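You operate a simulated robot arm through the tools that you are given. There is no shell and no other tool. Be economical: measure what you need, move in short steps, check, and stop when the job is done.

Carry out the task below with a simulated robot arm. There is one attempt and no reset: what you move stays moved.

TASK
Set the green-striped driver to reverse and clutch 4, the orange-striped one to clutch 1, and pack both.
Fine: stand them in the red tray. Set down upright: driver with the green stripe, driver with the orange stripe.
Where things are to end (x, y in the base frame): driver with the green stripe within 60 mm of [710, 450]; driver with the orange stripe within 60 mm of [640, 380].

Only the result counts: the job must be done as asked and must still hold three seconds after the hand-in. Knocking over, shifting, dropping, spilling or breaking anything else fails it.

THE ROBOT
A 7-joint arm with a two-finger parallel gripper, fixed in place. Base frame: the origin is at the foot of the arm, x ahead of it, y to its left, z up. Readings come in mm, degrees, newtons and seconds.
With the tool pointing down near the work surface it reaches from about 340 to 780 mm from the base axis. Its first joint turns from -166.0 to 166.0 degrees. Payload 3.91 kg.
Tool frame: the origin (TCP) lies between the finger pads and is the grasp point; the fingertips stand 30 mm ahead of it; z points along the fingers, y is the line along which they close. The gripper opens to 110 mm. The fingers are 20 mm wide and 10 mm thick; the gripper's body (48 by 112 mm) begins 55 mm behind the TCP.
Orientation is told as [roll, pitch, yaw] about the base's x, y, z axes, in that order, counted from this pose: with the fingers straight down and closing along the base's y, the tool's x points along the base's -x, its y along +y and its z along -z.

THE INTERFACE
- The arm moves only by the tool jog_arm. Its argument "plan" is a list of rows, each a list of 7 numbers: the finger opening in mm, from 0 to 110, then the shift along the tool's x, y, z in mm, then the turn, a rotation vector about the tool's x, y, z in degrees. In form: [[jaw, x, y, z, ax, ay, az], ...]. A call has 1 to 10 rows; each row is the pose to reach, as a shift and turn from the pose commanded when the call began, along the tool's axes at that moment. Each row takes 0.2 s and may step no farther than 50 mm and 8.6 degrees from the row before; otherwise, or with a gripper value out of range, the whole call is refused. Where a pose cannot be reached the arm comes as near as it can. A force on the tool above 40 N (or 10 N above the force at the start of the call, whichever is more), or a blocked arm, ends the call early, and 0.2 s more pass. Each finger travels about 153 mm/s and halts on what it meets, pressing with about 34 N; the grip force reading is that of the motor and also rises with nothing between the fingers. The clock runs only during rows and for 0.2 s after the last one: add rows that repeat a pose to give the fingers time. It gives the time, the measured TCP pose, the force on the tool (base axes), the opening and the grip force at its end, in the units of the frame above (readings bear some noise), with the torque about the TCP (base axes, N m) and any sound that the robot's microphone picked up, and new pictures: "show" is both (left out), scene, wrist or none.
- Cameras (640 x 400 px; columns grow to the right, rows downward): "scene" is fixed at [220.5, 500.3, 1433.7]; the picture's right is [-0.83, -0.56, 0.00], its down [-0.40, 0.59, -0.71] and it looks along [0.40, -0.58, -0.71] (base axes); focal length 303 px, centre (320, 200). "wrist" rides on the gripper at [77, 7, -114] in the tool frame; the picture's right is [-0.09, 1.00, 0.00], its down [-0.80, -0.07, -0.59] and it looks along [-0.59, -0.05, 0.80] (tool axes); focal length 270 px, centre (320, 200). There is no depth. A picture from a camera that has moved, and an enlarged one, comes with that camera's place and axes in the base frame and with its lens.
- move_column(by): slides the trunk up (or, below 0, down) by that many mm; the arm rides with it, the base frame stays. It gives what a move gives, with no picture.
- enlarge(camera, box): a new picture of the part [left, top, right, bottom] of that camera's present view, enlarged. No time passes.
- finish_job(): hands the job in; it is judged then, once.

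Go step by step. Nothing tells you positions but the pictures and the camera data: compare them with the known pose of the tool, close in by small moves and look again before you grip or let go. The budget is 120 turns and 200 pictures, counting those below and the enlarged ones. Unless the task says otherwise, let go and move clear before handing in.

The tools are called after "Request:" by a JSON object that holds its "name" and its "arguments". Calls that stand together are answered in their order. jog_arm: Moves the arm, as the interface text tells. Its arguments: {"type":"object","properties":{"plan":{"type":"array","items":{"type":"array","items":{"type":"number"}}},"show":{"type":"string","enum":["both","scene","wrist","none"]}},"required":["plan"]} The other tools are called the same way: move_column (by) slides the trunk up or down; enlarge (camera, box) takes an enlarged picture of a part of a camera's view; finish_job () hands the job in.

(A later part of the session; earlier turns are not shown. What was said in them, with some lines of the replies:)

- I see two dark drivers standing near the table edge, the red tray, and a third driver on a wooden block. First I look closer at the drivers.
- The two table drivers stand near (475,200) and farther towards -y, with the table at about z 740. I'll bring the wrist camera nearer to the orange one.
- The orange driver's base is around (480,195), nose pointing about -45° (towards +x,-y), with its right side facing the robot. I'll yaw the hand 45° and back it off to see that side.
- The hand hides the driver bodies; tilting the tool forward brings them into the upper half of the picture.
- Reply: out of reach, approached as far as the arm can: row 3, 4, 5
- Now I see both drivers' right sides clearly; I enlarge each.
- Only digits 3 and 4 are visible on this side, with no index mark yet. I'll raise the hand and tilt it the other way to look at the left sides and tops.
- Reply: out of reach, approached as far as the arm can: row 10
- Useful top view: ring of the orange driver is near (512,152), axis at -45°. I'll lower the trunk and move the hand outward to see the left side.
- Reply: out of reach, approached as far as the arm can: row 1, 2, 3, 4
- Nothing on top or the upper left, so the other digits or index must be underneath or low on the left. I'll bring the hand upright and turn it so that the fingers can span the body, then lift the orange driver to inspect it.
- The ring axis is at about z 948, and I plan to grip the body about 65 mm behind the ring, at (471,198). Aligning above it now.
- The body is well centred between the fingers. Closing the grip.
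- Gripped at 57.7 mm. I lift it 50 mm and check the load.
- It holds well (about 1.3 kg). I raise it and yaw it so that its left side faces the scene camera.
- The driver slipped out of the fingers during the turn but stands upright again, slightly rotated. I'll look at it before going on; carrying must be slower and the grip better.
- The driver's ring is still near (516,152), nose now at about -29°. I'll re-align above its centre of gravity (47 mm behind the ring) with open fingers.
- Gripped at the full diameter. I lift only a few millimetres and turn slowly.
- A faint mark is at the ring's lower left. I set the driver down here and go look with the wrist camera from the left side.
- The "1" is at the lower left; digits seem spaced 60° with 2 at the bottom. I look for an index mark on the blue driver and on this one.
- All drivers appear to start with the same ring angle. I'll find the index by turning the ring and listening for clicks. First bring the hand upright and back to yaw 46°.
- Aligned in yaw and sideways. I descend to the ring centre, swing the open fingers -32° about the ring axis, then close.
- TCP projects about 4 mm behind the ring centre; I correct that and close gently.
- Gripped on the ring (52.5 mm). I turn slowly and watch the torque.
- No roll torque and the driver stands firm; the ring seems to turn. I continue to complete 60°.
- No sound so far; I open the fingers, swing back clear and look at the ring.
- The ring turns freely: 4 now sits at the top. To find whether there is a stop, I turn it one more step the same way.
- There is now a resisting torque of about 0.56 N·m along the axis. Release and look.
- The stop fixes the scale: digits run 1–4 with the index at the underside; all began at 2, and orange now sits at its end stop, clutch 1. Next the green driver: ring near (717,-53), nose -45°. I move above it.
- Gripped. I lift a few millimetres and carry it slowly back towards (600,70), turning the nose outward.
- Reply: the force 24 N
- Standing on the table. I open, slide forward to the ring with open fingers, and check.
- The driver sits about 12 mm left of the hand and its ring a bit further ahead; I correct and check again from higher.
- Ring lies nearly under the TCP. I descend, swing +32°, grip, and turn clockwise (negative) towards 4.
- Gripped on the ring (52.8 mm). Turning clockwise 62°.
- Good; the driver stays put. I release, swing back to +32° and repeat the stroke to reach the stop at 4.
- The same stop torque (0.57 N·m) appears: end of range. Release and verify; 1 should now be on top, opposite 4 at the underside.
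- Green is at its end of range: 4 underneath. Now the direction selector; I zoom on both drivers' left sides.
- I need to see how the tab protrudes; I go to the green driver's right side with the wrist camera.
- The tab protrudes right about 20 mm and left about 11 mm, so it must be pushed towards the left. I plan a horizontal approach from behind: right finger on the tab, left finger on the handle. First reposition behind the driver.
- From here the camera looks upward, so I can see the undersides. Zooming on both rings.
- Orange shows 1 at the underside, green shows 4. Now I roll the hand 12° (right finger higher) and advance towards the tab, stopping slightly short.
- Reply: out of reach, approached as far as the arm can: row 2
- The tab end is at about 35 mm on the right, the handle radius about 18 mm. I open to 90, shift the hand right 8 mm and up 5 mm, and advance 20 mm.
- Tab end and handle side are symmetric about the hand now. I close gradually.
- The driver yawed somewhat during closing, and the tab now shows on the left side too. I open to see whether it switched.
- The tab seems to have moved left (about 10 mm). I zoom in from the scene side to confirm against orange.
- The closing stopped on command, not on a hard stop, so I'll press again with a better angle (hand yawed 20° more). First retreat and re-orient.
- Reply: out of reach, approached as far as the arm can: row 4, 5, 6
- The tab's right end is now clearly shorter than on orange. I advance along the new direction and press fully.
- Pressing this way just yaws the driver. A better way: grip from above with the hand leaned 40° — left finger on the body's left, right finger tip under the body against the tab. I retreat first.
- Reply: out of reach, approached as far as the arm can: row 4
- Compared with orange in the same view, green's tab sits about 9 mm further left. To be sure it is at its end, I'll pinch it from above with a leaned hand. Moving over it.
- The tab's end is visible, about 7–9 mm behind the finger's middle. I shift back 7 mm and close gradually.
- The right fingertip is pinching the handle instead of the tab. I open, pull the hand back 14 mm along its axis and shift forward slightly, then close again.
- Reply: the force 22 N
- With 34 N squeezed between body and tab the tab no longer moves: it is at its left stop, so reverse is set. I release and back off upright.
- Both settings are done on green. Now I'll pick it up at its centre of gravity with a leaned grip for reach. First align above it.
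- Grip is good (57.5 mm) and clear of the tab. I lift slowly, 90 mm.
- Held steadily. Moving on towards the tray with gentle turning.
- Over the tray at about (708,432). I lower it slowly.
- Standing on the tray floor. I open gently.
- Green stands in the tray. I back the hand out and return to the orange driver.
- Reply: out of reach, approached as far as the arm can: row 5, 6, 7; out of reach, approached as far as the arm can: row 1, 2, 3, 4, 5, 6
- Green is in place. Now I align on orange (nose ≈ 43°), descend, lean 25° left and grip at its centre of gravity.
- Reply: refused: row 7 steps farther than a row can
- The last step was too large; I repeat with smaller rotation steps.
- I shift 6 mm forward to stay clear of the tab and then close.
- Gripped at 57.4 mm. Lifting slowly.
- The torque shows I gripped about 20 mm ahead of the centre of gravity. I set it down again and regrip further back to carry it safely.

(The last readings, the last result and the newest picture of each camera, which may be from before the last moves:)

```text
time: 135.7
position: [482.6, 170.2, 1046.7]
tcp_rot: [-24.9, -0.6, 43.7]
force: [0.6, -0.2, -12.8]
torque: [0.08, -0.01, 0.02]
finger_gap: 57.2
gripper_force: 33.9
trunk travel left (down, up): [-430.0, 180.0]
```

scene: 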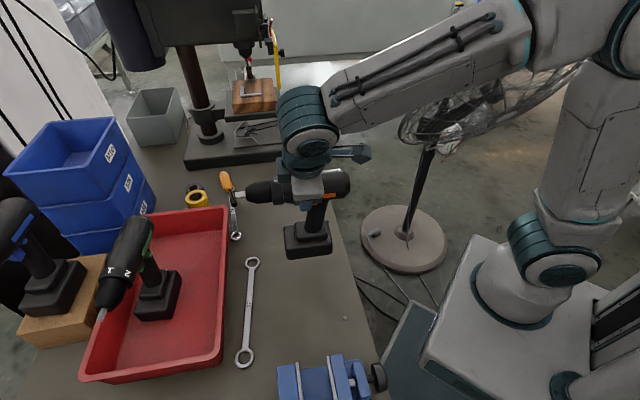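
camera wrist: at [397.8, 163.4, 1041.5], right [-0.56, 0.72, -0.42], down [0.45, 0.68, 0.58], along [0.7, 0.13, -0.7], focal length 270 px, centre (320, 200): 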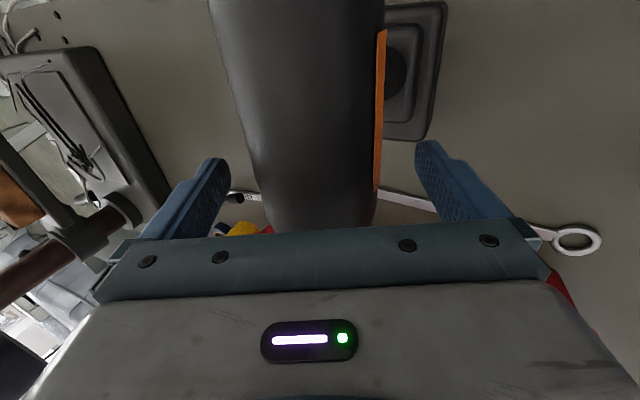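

Balanced now. Carrying towards (628,368), turning the nose to 130°.

Request:
{"name": "jog_arm", "arguments": {"plan": [[30, -4, 0.8, -0.4, 0, -0.6, -1.2], [30, -12, 2.3, -1.1, 0, -1.8, -3.8], [30, -21, 4.1, -1.9, 0, -3.1, -6.7], [30, -30, 5.8, -2.7, 0, -4.5, -9.6], [30, -40, 7.8, -3.6, 0, -5.9, -12.7], [30, -49, 9.5, -4.5, 0, -7.3, -15.6], [30, -58, 11.3, -5.3, 0, -8.7, -18.5], [30, -67, 13, -6.1, 0, -10, -21.4], [30, -76, 14.8, -6.9, 0, -11.4, -24.3], [30, -82.5, 16, -7.5, 0, -12.3, -26.3]], "show": "scene"}}

```text
time: 137.9
position: [529.9, 240.1, 1047.5]
tcp_rot: [-25.2, -0.5, 72.8]
force: [0.5, 0.9, -11.6]
torque: [0.09, 0.01, 0.0]
finger_gap: 57.1
gripper_force: 34.3
trunk travel left (down, up): [-430.0, 180.0]
```

scene: 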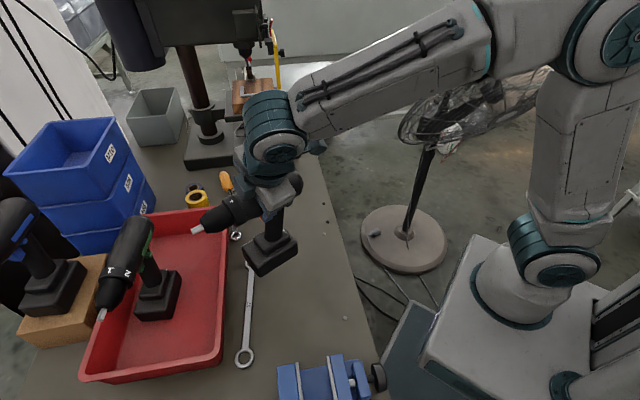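

Request:
{"name": "jog_arm", "arguments": {"plan": [[30, -4, -1.3, 0.6, 0, -0.6, -1.2], [30, -11, -3.7, 1.7, 0, -1.8, -3.8], [30, -19, -6.4, 3, 0, -3.1, -6.7], [30, -28, -9.4, 4.4, 0, -4.5, -9.6], [30, -37, -12.4, 5.8, 0, -5.9, -12.7], [30, -46, -15.4, 7.2, 0, -7.3, -15.6], [30, -55, -18.4, 8.6, 0, -8.7, -18.5], [30, -63, -21.1, 9.8, 0, -10, -21.4], [30, -71, -23.8, 11.1, 0, -11.4, -24.3], [30, -76.9, -25.8, 12, 0, -12.3, -26.3]], "show": "scene"}}

```text
time: 140.1
position: [579.4, 305.9, 1047.5]
tcp_rot: [-25.4, -0.4, 101.8]
force: [0.5, 0.2, -12.4]
torque: [0.07, 0.03, 0.01]
finger_gap: 57.4
gripper_force: 34.0
trunk travel left (down, up): [-430.0, 180.0]
```

scene: 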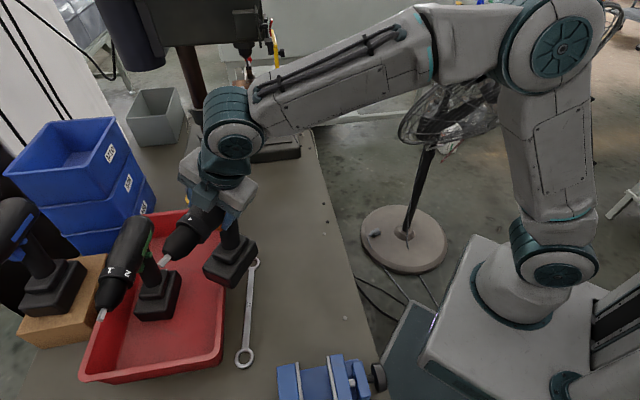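

Request:
{"name": "enlarge", "arguments": {"camera": "scene", "box": [130, 190, 270, 330]}}

```text
2.86 times, centred on (200, 260) of scene
camera zoom: at [220.5, 500.3, 1433.7], right [-0.83, -0.56, 0.0], down [-0.4, 0.59, -0.71], along [0.4, -0.58, -0.71], focal length 866 px, centre (663, 29)
```

zoom: 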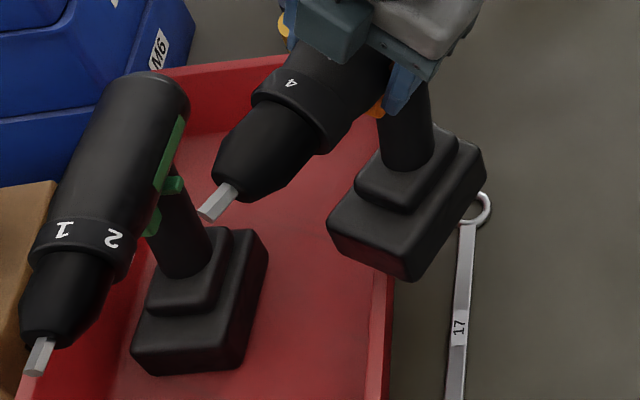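

The carried base appears slightly outward of the grip; I'll move over the tray and check the clearances visually before lowering.

Request:
{"name": "jog_arm", "arguments": {"plan": [[30, -4, -2.5, 1.2, 0, -0.6, -1.2], [30, -10, -7, 3.3, 0, -1.7, -3.6], [30, -17, -12, 5.6, 0, -3, -6.4], [30, -24, -18, 8.4, 0, -4.3, -9.3], [30, -32, -24, 11.2, 0, -5.6, -12.1], [30, -40, -31, 14.5, 0, -6.9, -14.9], [30, -48, -38, 17.7, 0, -8.2, -17.7], [30, -55, -46, 21.5, 0, -9.5, -20.5], [30, -61, -54, 25.2, 0, -10.8, -23.3], [30, -64, -61, 28.4, 0, -11.8, -25.4]], "show": "scene"}}

Request:
{"name": "enlarge", "arguments": {"camera": "scene", "box": [90, 200, 250, 380]}}

```text
time: 142.3
position: [634.5, 383.1, 1049.6]
tcp_rot: [-25.4, -0.2, 129.7]
force: [0.2, 0.4, -12.0]
torque: [0.02, 0.11, -0.04]
finger_gap: 57.1
gripper_force: 33.8
trunk travel left (down, up): [-430.0, 180.0]
```

scene: 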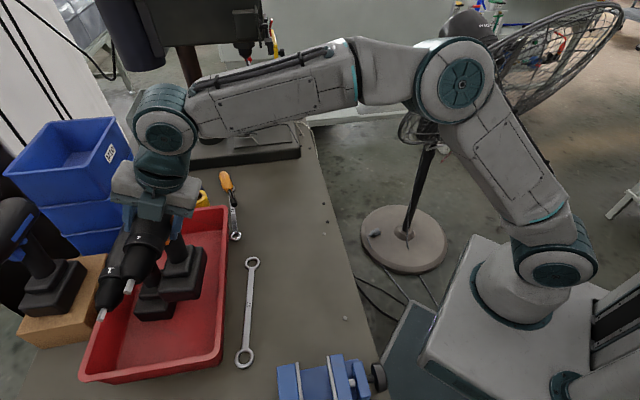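

```text
2.22 times, centred on (170, 290) of scene
camera zoom: at [220.5, 500.3, 1433.7], right [-0.83, -0.56, 0.0], down [-0.4, 0.59, -0.71], along [0.4, -0.58, -0.71], focal length 673 px, centre (653, 0)
```

zoom: 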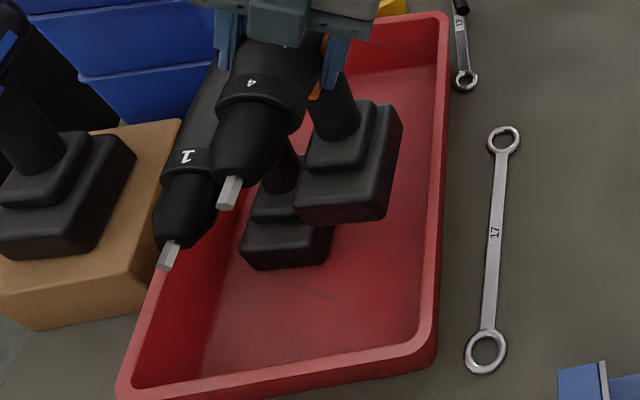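

With a corrected table height (≈781 mm) the geometry fits: orange's base is right over its target, clear of green and the wall by several mm. I lower partway and check.

Request:
{"name": "jog_arm", "arguments": {"plan": [[30, 0, 2.5, 5.4, 0, 0, 0], [30, 0, 6.3, 13.6, 0, 0, 0], [30, 0, 10.6, 22.6, 0, 0, 0], [30, 0, 14.8, 31.7, 0, 0, 0], [30, 0, 19, 40.8, 0, 0, 0], [30, 0, 23.3, 49.8, 0, 0, 0], [30, 0, 26.2, 56.2, 0, 0, 0]], "show": "scene"}}

Request:
{"name": "enlarge", "arguments": {"camera": "scene", "box": [90, 220, 250, 360]}}

Request:
{"name": "enlarge", "arguments": {"camera": "wrist", "box": [0, 0, 640, 400]}}

```text
time: 143.9
position: [633.3, 381.7, 985.7]
tcp_rot: [-25.7, -0.1, 129.7]
force: [-0.1, 0.3, -12.2]
torque: [0.03, 0.05, 0.03]
finger_gap: 57.0
gripper_force: 33.7
trunk travel left (down, up): [-430.0, 180.0]
```

scene: 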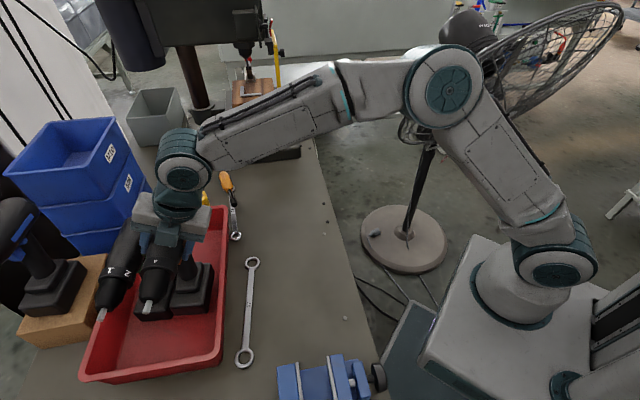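

```text
2.86 times, centred on (170, 290) of scene
camera zoom: at [220.5, 500.3, 1433.7], right [-0.83, -0.56, 0.0], down [-0.4, 0.59, -0.71], along [0.4, -0.58, -0.71], focal length 866 px, centre (749, -57)
```

zoom: 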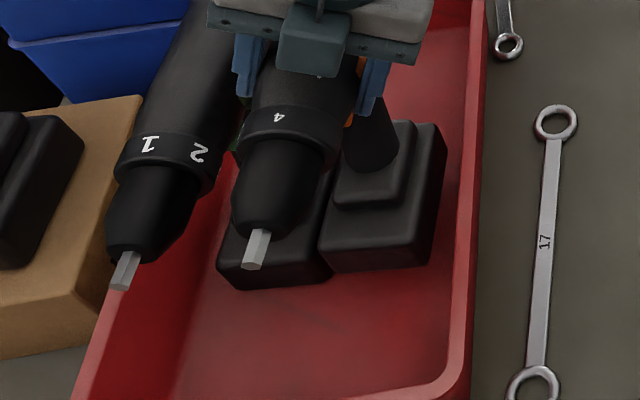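

```text
1.00 times, centred on (320, 200) of wrist (not enlarged: the box is as wide or as high as the picture)
camera zoom: at [640.3, 289.4, 1084.7], right [-0.75, -0.51, -0.43], down [-0.66, 0.49, 0.57], along [-0.08, 0.71, -0.7], focal length 270 px, centre (320, 200)
```

zoom: 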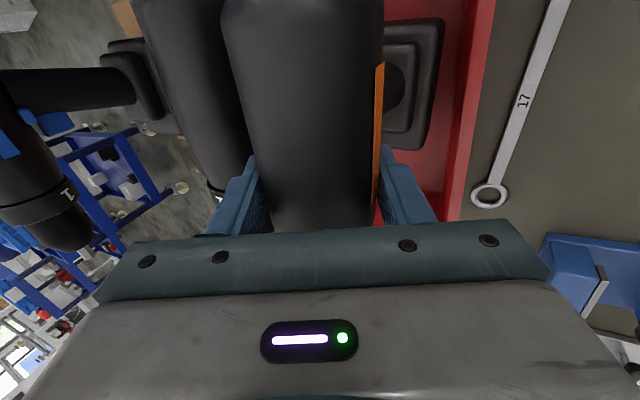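

Orange's base will land close beside green's; there is spare room towards the near wall, so I shift 5 mm that way and continue down.

Request:
{"name": "jog_arm", "arguments": {"plan": [[30, 0, 4.5, -2.1, 0, 0, 0], [30, 0, 6.6, 2.4, 0, 0, 0], [30, 0, 9.6, 8.8, 0, 0, 0], [30, 0, 12.5, 15, 0, 0, 0], [30, 0, 14.2, 18.7, 0, 0, 0]], "show": "scene"}}

Request:
{"name": "enlarge", "arguments": {"camera": "scene", "box": [90, 220, 250, 360]}}

Request:
{"name": "enlarge", "arguments": {"camera": "wrist", "box": [180, 0, 500, 230]}}

```text
time: 145.1
position: [628.2, 379.2, 963.5]
tcp_rot: [-25.6, -0.1, 129.7]
force: [-0.4, 0.6, -12.4]
torque: [0.03, 0.08, 0.0]
finger_gap: 57.1
gripper_force: 34.1
trunk travel left (down, up): [-430.0, 180.0]
```

scene: 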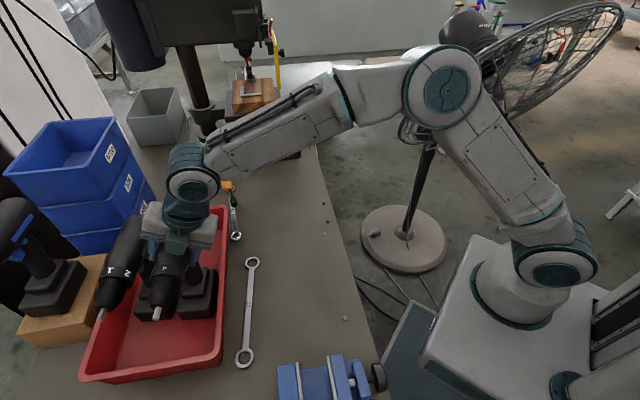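

```text
2.86 times, centred on (170, 290) of scene
camera zoom: at [220.5, 500.3, 1433.7], right [-0.83, -0.56, 0.0], down [-0.4, 0.59, -0.71], along [0.4, -0.58, -0.71], focal length 866 px, centre (749, -57)
```

zoom: 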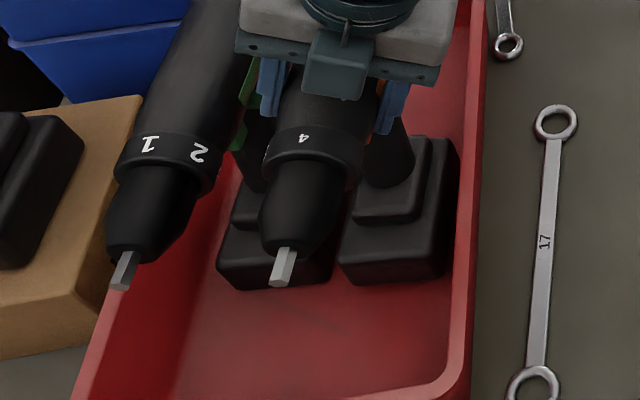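

```text
1.74 times, centred on (340, 115) of wrist
camera zoom: at [635.6, 285.9, 1062.2], right [-0.75, -0.51, -0.43], down [-0.66, 0.49, 0.57], along [-0.08, 0.71, -0.7], focal length 470 px, centre (285, 348)
```

zoom: 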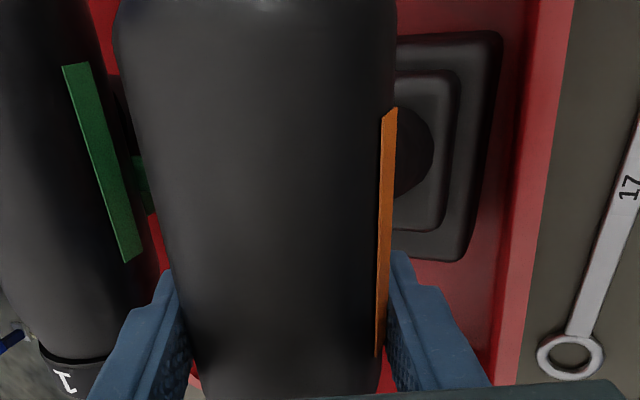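

Clear on both sides. Lowering the last millimetres.

Request:
{"name": "jog_arm", "arguments": {"plan": [[30, 0, 1.3, 2.7, 0, 0, 0], [30, 0, 2.5, 5.4, 0, 0, 0], [30, 0, 3.6, 7.7, 0, 0, 0], [30, 0, 4.4, 9.5, 0, 0, 0], [30, 0, 5.1, 10.9, 0, 0, 0], [30, 0, 5.1, 10.9, 0, 0, 0]], "show": "none"}}

```text
time: 146.5
position: [629.0, 379.6, 954.3]
tcp_rot: [-25.8, -0.1, 129.8]
force: [0.8, 0.8, 0.5]
torque: [0.49, 0.59, -0.1]
finger_gap: 56.9
gripper_force: 33.8
trunk travel left (down, up): [-430.0, 180.0]
```

It rests on the tray floor. I open slightly, only as much as needed beside green, and look.

Request:
{"name": "jog_arm", "arguments": {"plan": [[50, 0, 0.4, 0.8, 0, 0, 0], [56, 0, 0.4, 0.8, 0, 0, 0], [60, 0, 0.4, 0.8, 0, 0, 0], [64, 0, 0.4, 0.8, 0, 0, 0], [68, 0, 0.4, 0.8, 0, 0, 0], [68, 0, 0.4, 0.8, 0, 0, 0]], "show": "both"}}

Request:
{"name": "enlarge", "arguments": {"camera": "scene", "box": [90, 220, 250, 360]}}

```text
time: 147.9
position: [629.5, 379.1, 952.5]
tcp_rot: [-25.5, -0.2, 129.8]
force: [-0.2, -0.5, 1.0]
torque: [-0.01, -0.01, 0.05]
finger_gap: 67.9
gripper_force: 0.1
trunk travel left (down, up): [-430.0, 180.0]
camera wrist: at [635.6, 285.6, 1050.6], right [-0.75, -0.51, -0.43], down [-0.66, 0.49, 0.57], along [-0.08, 0.71, -0.7], focal length 270 px, centre (320, 200)
```

scene: 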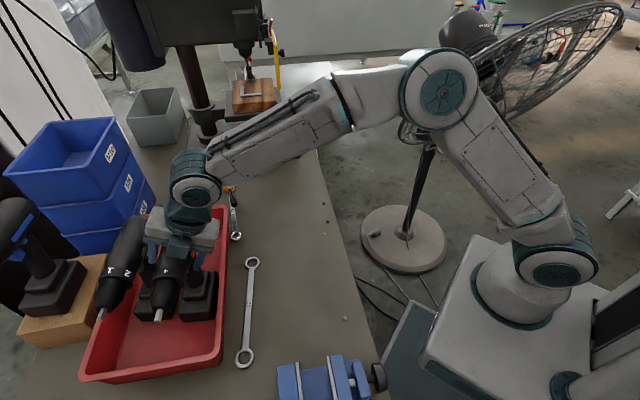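
wrist: 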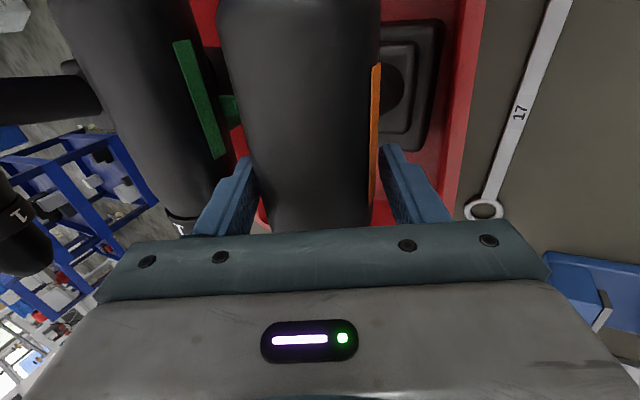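

```text
2.86 times, centred on (170, 290) of scene
camera zoom: at [220.5, 500.3, 1433.7], right [-0.83, -0.56, 0.0], down [-0.4, 0.59, -0.71], along [0.4, -0.58, -0.71], focal length 866 px, centre (749, -57)
```

zoom: 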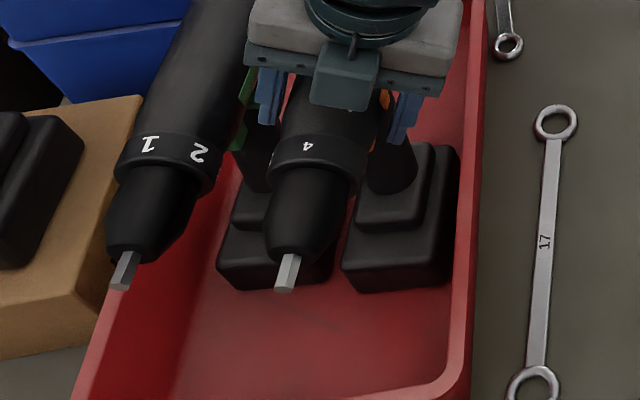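

Orange stands free. I withdraw along the leaned tool axis, away from green.

Request:
{"name": "jog_arm", "arguments": {"plan": [[68, 0, 0, -10, 0, 0, 0], [68, 0, 0, -25, 0, 0, 0], [68, 0, 0, -45, 0, 0, 0], [68, 0, 0, -70, 0, 0, 0], [68, 0, 0, -110, 0, 0, 0]], "show": "both"}}

Request:
{"name": "enlarge", "arguments": {"camera": "scene", "box": [60, 190, 260, 380]}}

```text
time: 149.1
position: [592.6, 348.6, 1052.8]
tcp_rot: [-25.7, -0.1, 129.8]
force: [-0.7, -0.3, -0.3]
torque: [0.0, 0.02, 0.01]
finger_gap: 68.3
gripper_force: 0.0
trunk travel left (down, up): [-430.0, 180.0]
camera wrist: at [599.5, 254.4, 1150.8], right [-0.75, -0.51, -0.43], down [-0.66, 0.49, 0.57], along [-0.08, 0.71, -0.7], focal length 270 px, centre (320, 200)
```

scene: 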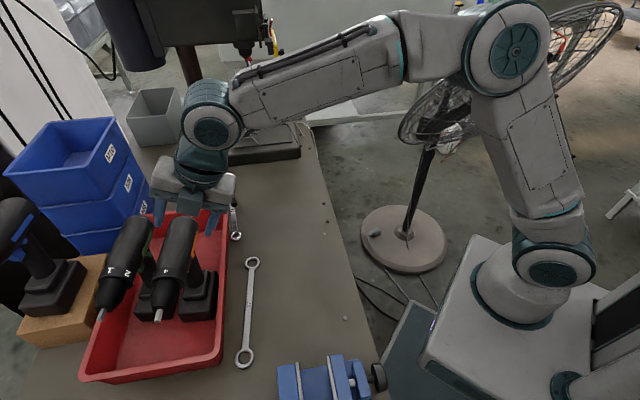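
wrist: 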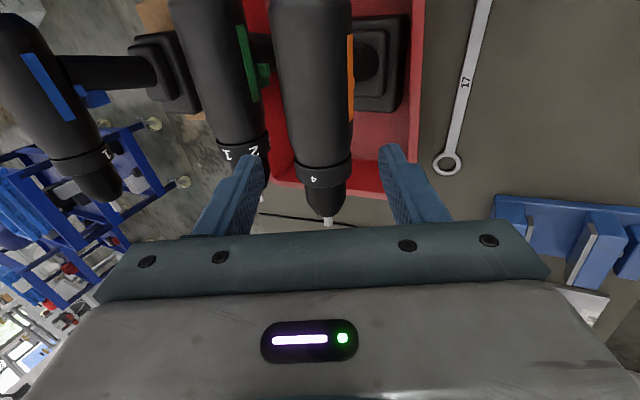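

```text
2.11 times, centred on (160, 285) of scene
camera zoom: at [220.5, 500.3, 1433.7], right [-0.83, -0.56, 0.0], down [-0.4, 0.59, -0.71], along [0.4, -0.58, -0.71], focal length 638 px, centre (657, 21)
```

zoom: 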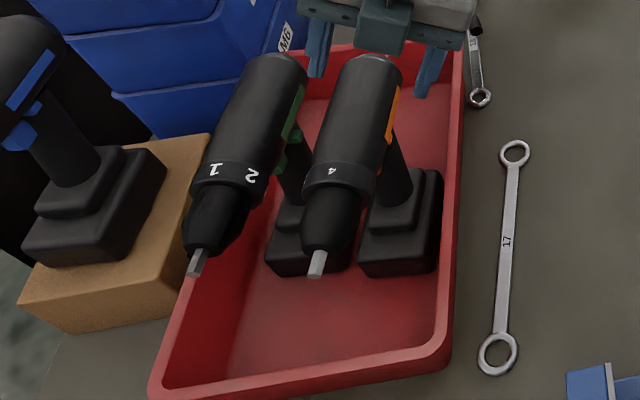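

Both drivers stand upright in the tray and the hand is clear: green shows 1 on top (4 at the index) with the selector through to its left stop, and orange shows 4 on top (1 at the index). Handing in.

Request:
{"name": "finish_job", "arguments": {}}

```text
The job is handed in.
```

I set both drivers and stood them upright in the red tray, then handed the job in. The clutch and reverse settings rest on my reading of the rings and the selector, because neither has a printed mark.

- **Green driver:** clutch 4, with the direction selector pushed fully across to its other stop, which I took to be reverse. It stands roughly 10–20 mm from [710, 450].
- **Orange driver:** clutch 1. It stands about 10 mm from [640, 380].
- **Clutch reading:** each ring turns between two stops, and only a reading point on the underside fits the order of the digits. Both rings were turned to their end stop.
- **One slip:** the orange driver slid out of the grip once early on. It landed upright on the table, and I saw no damage.
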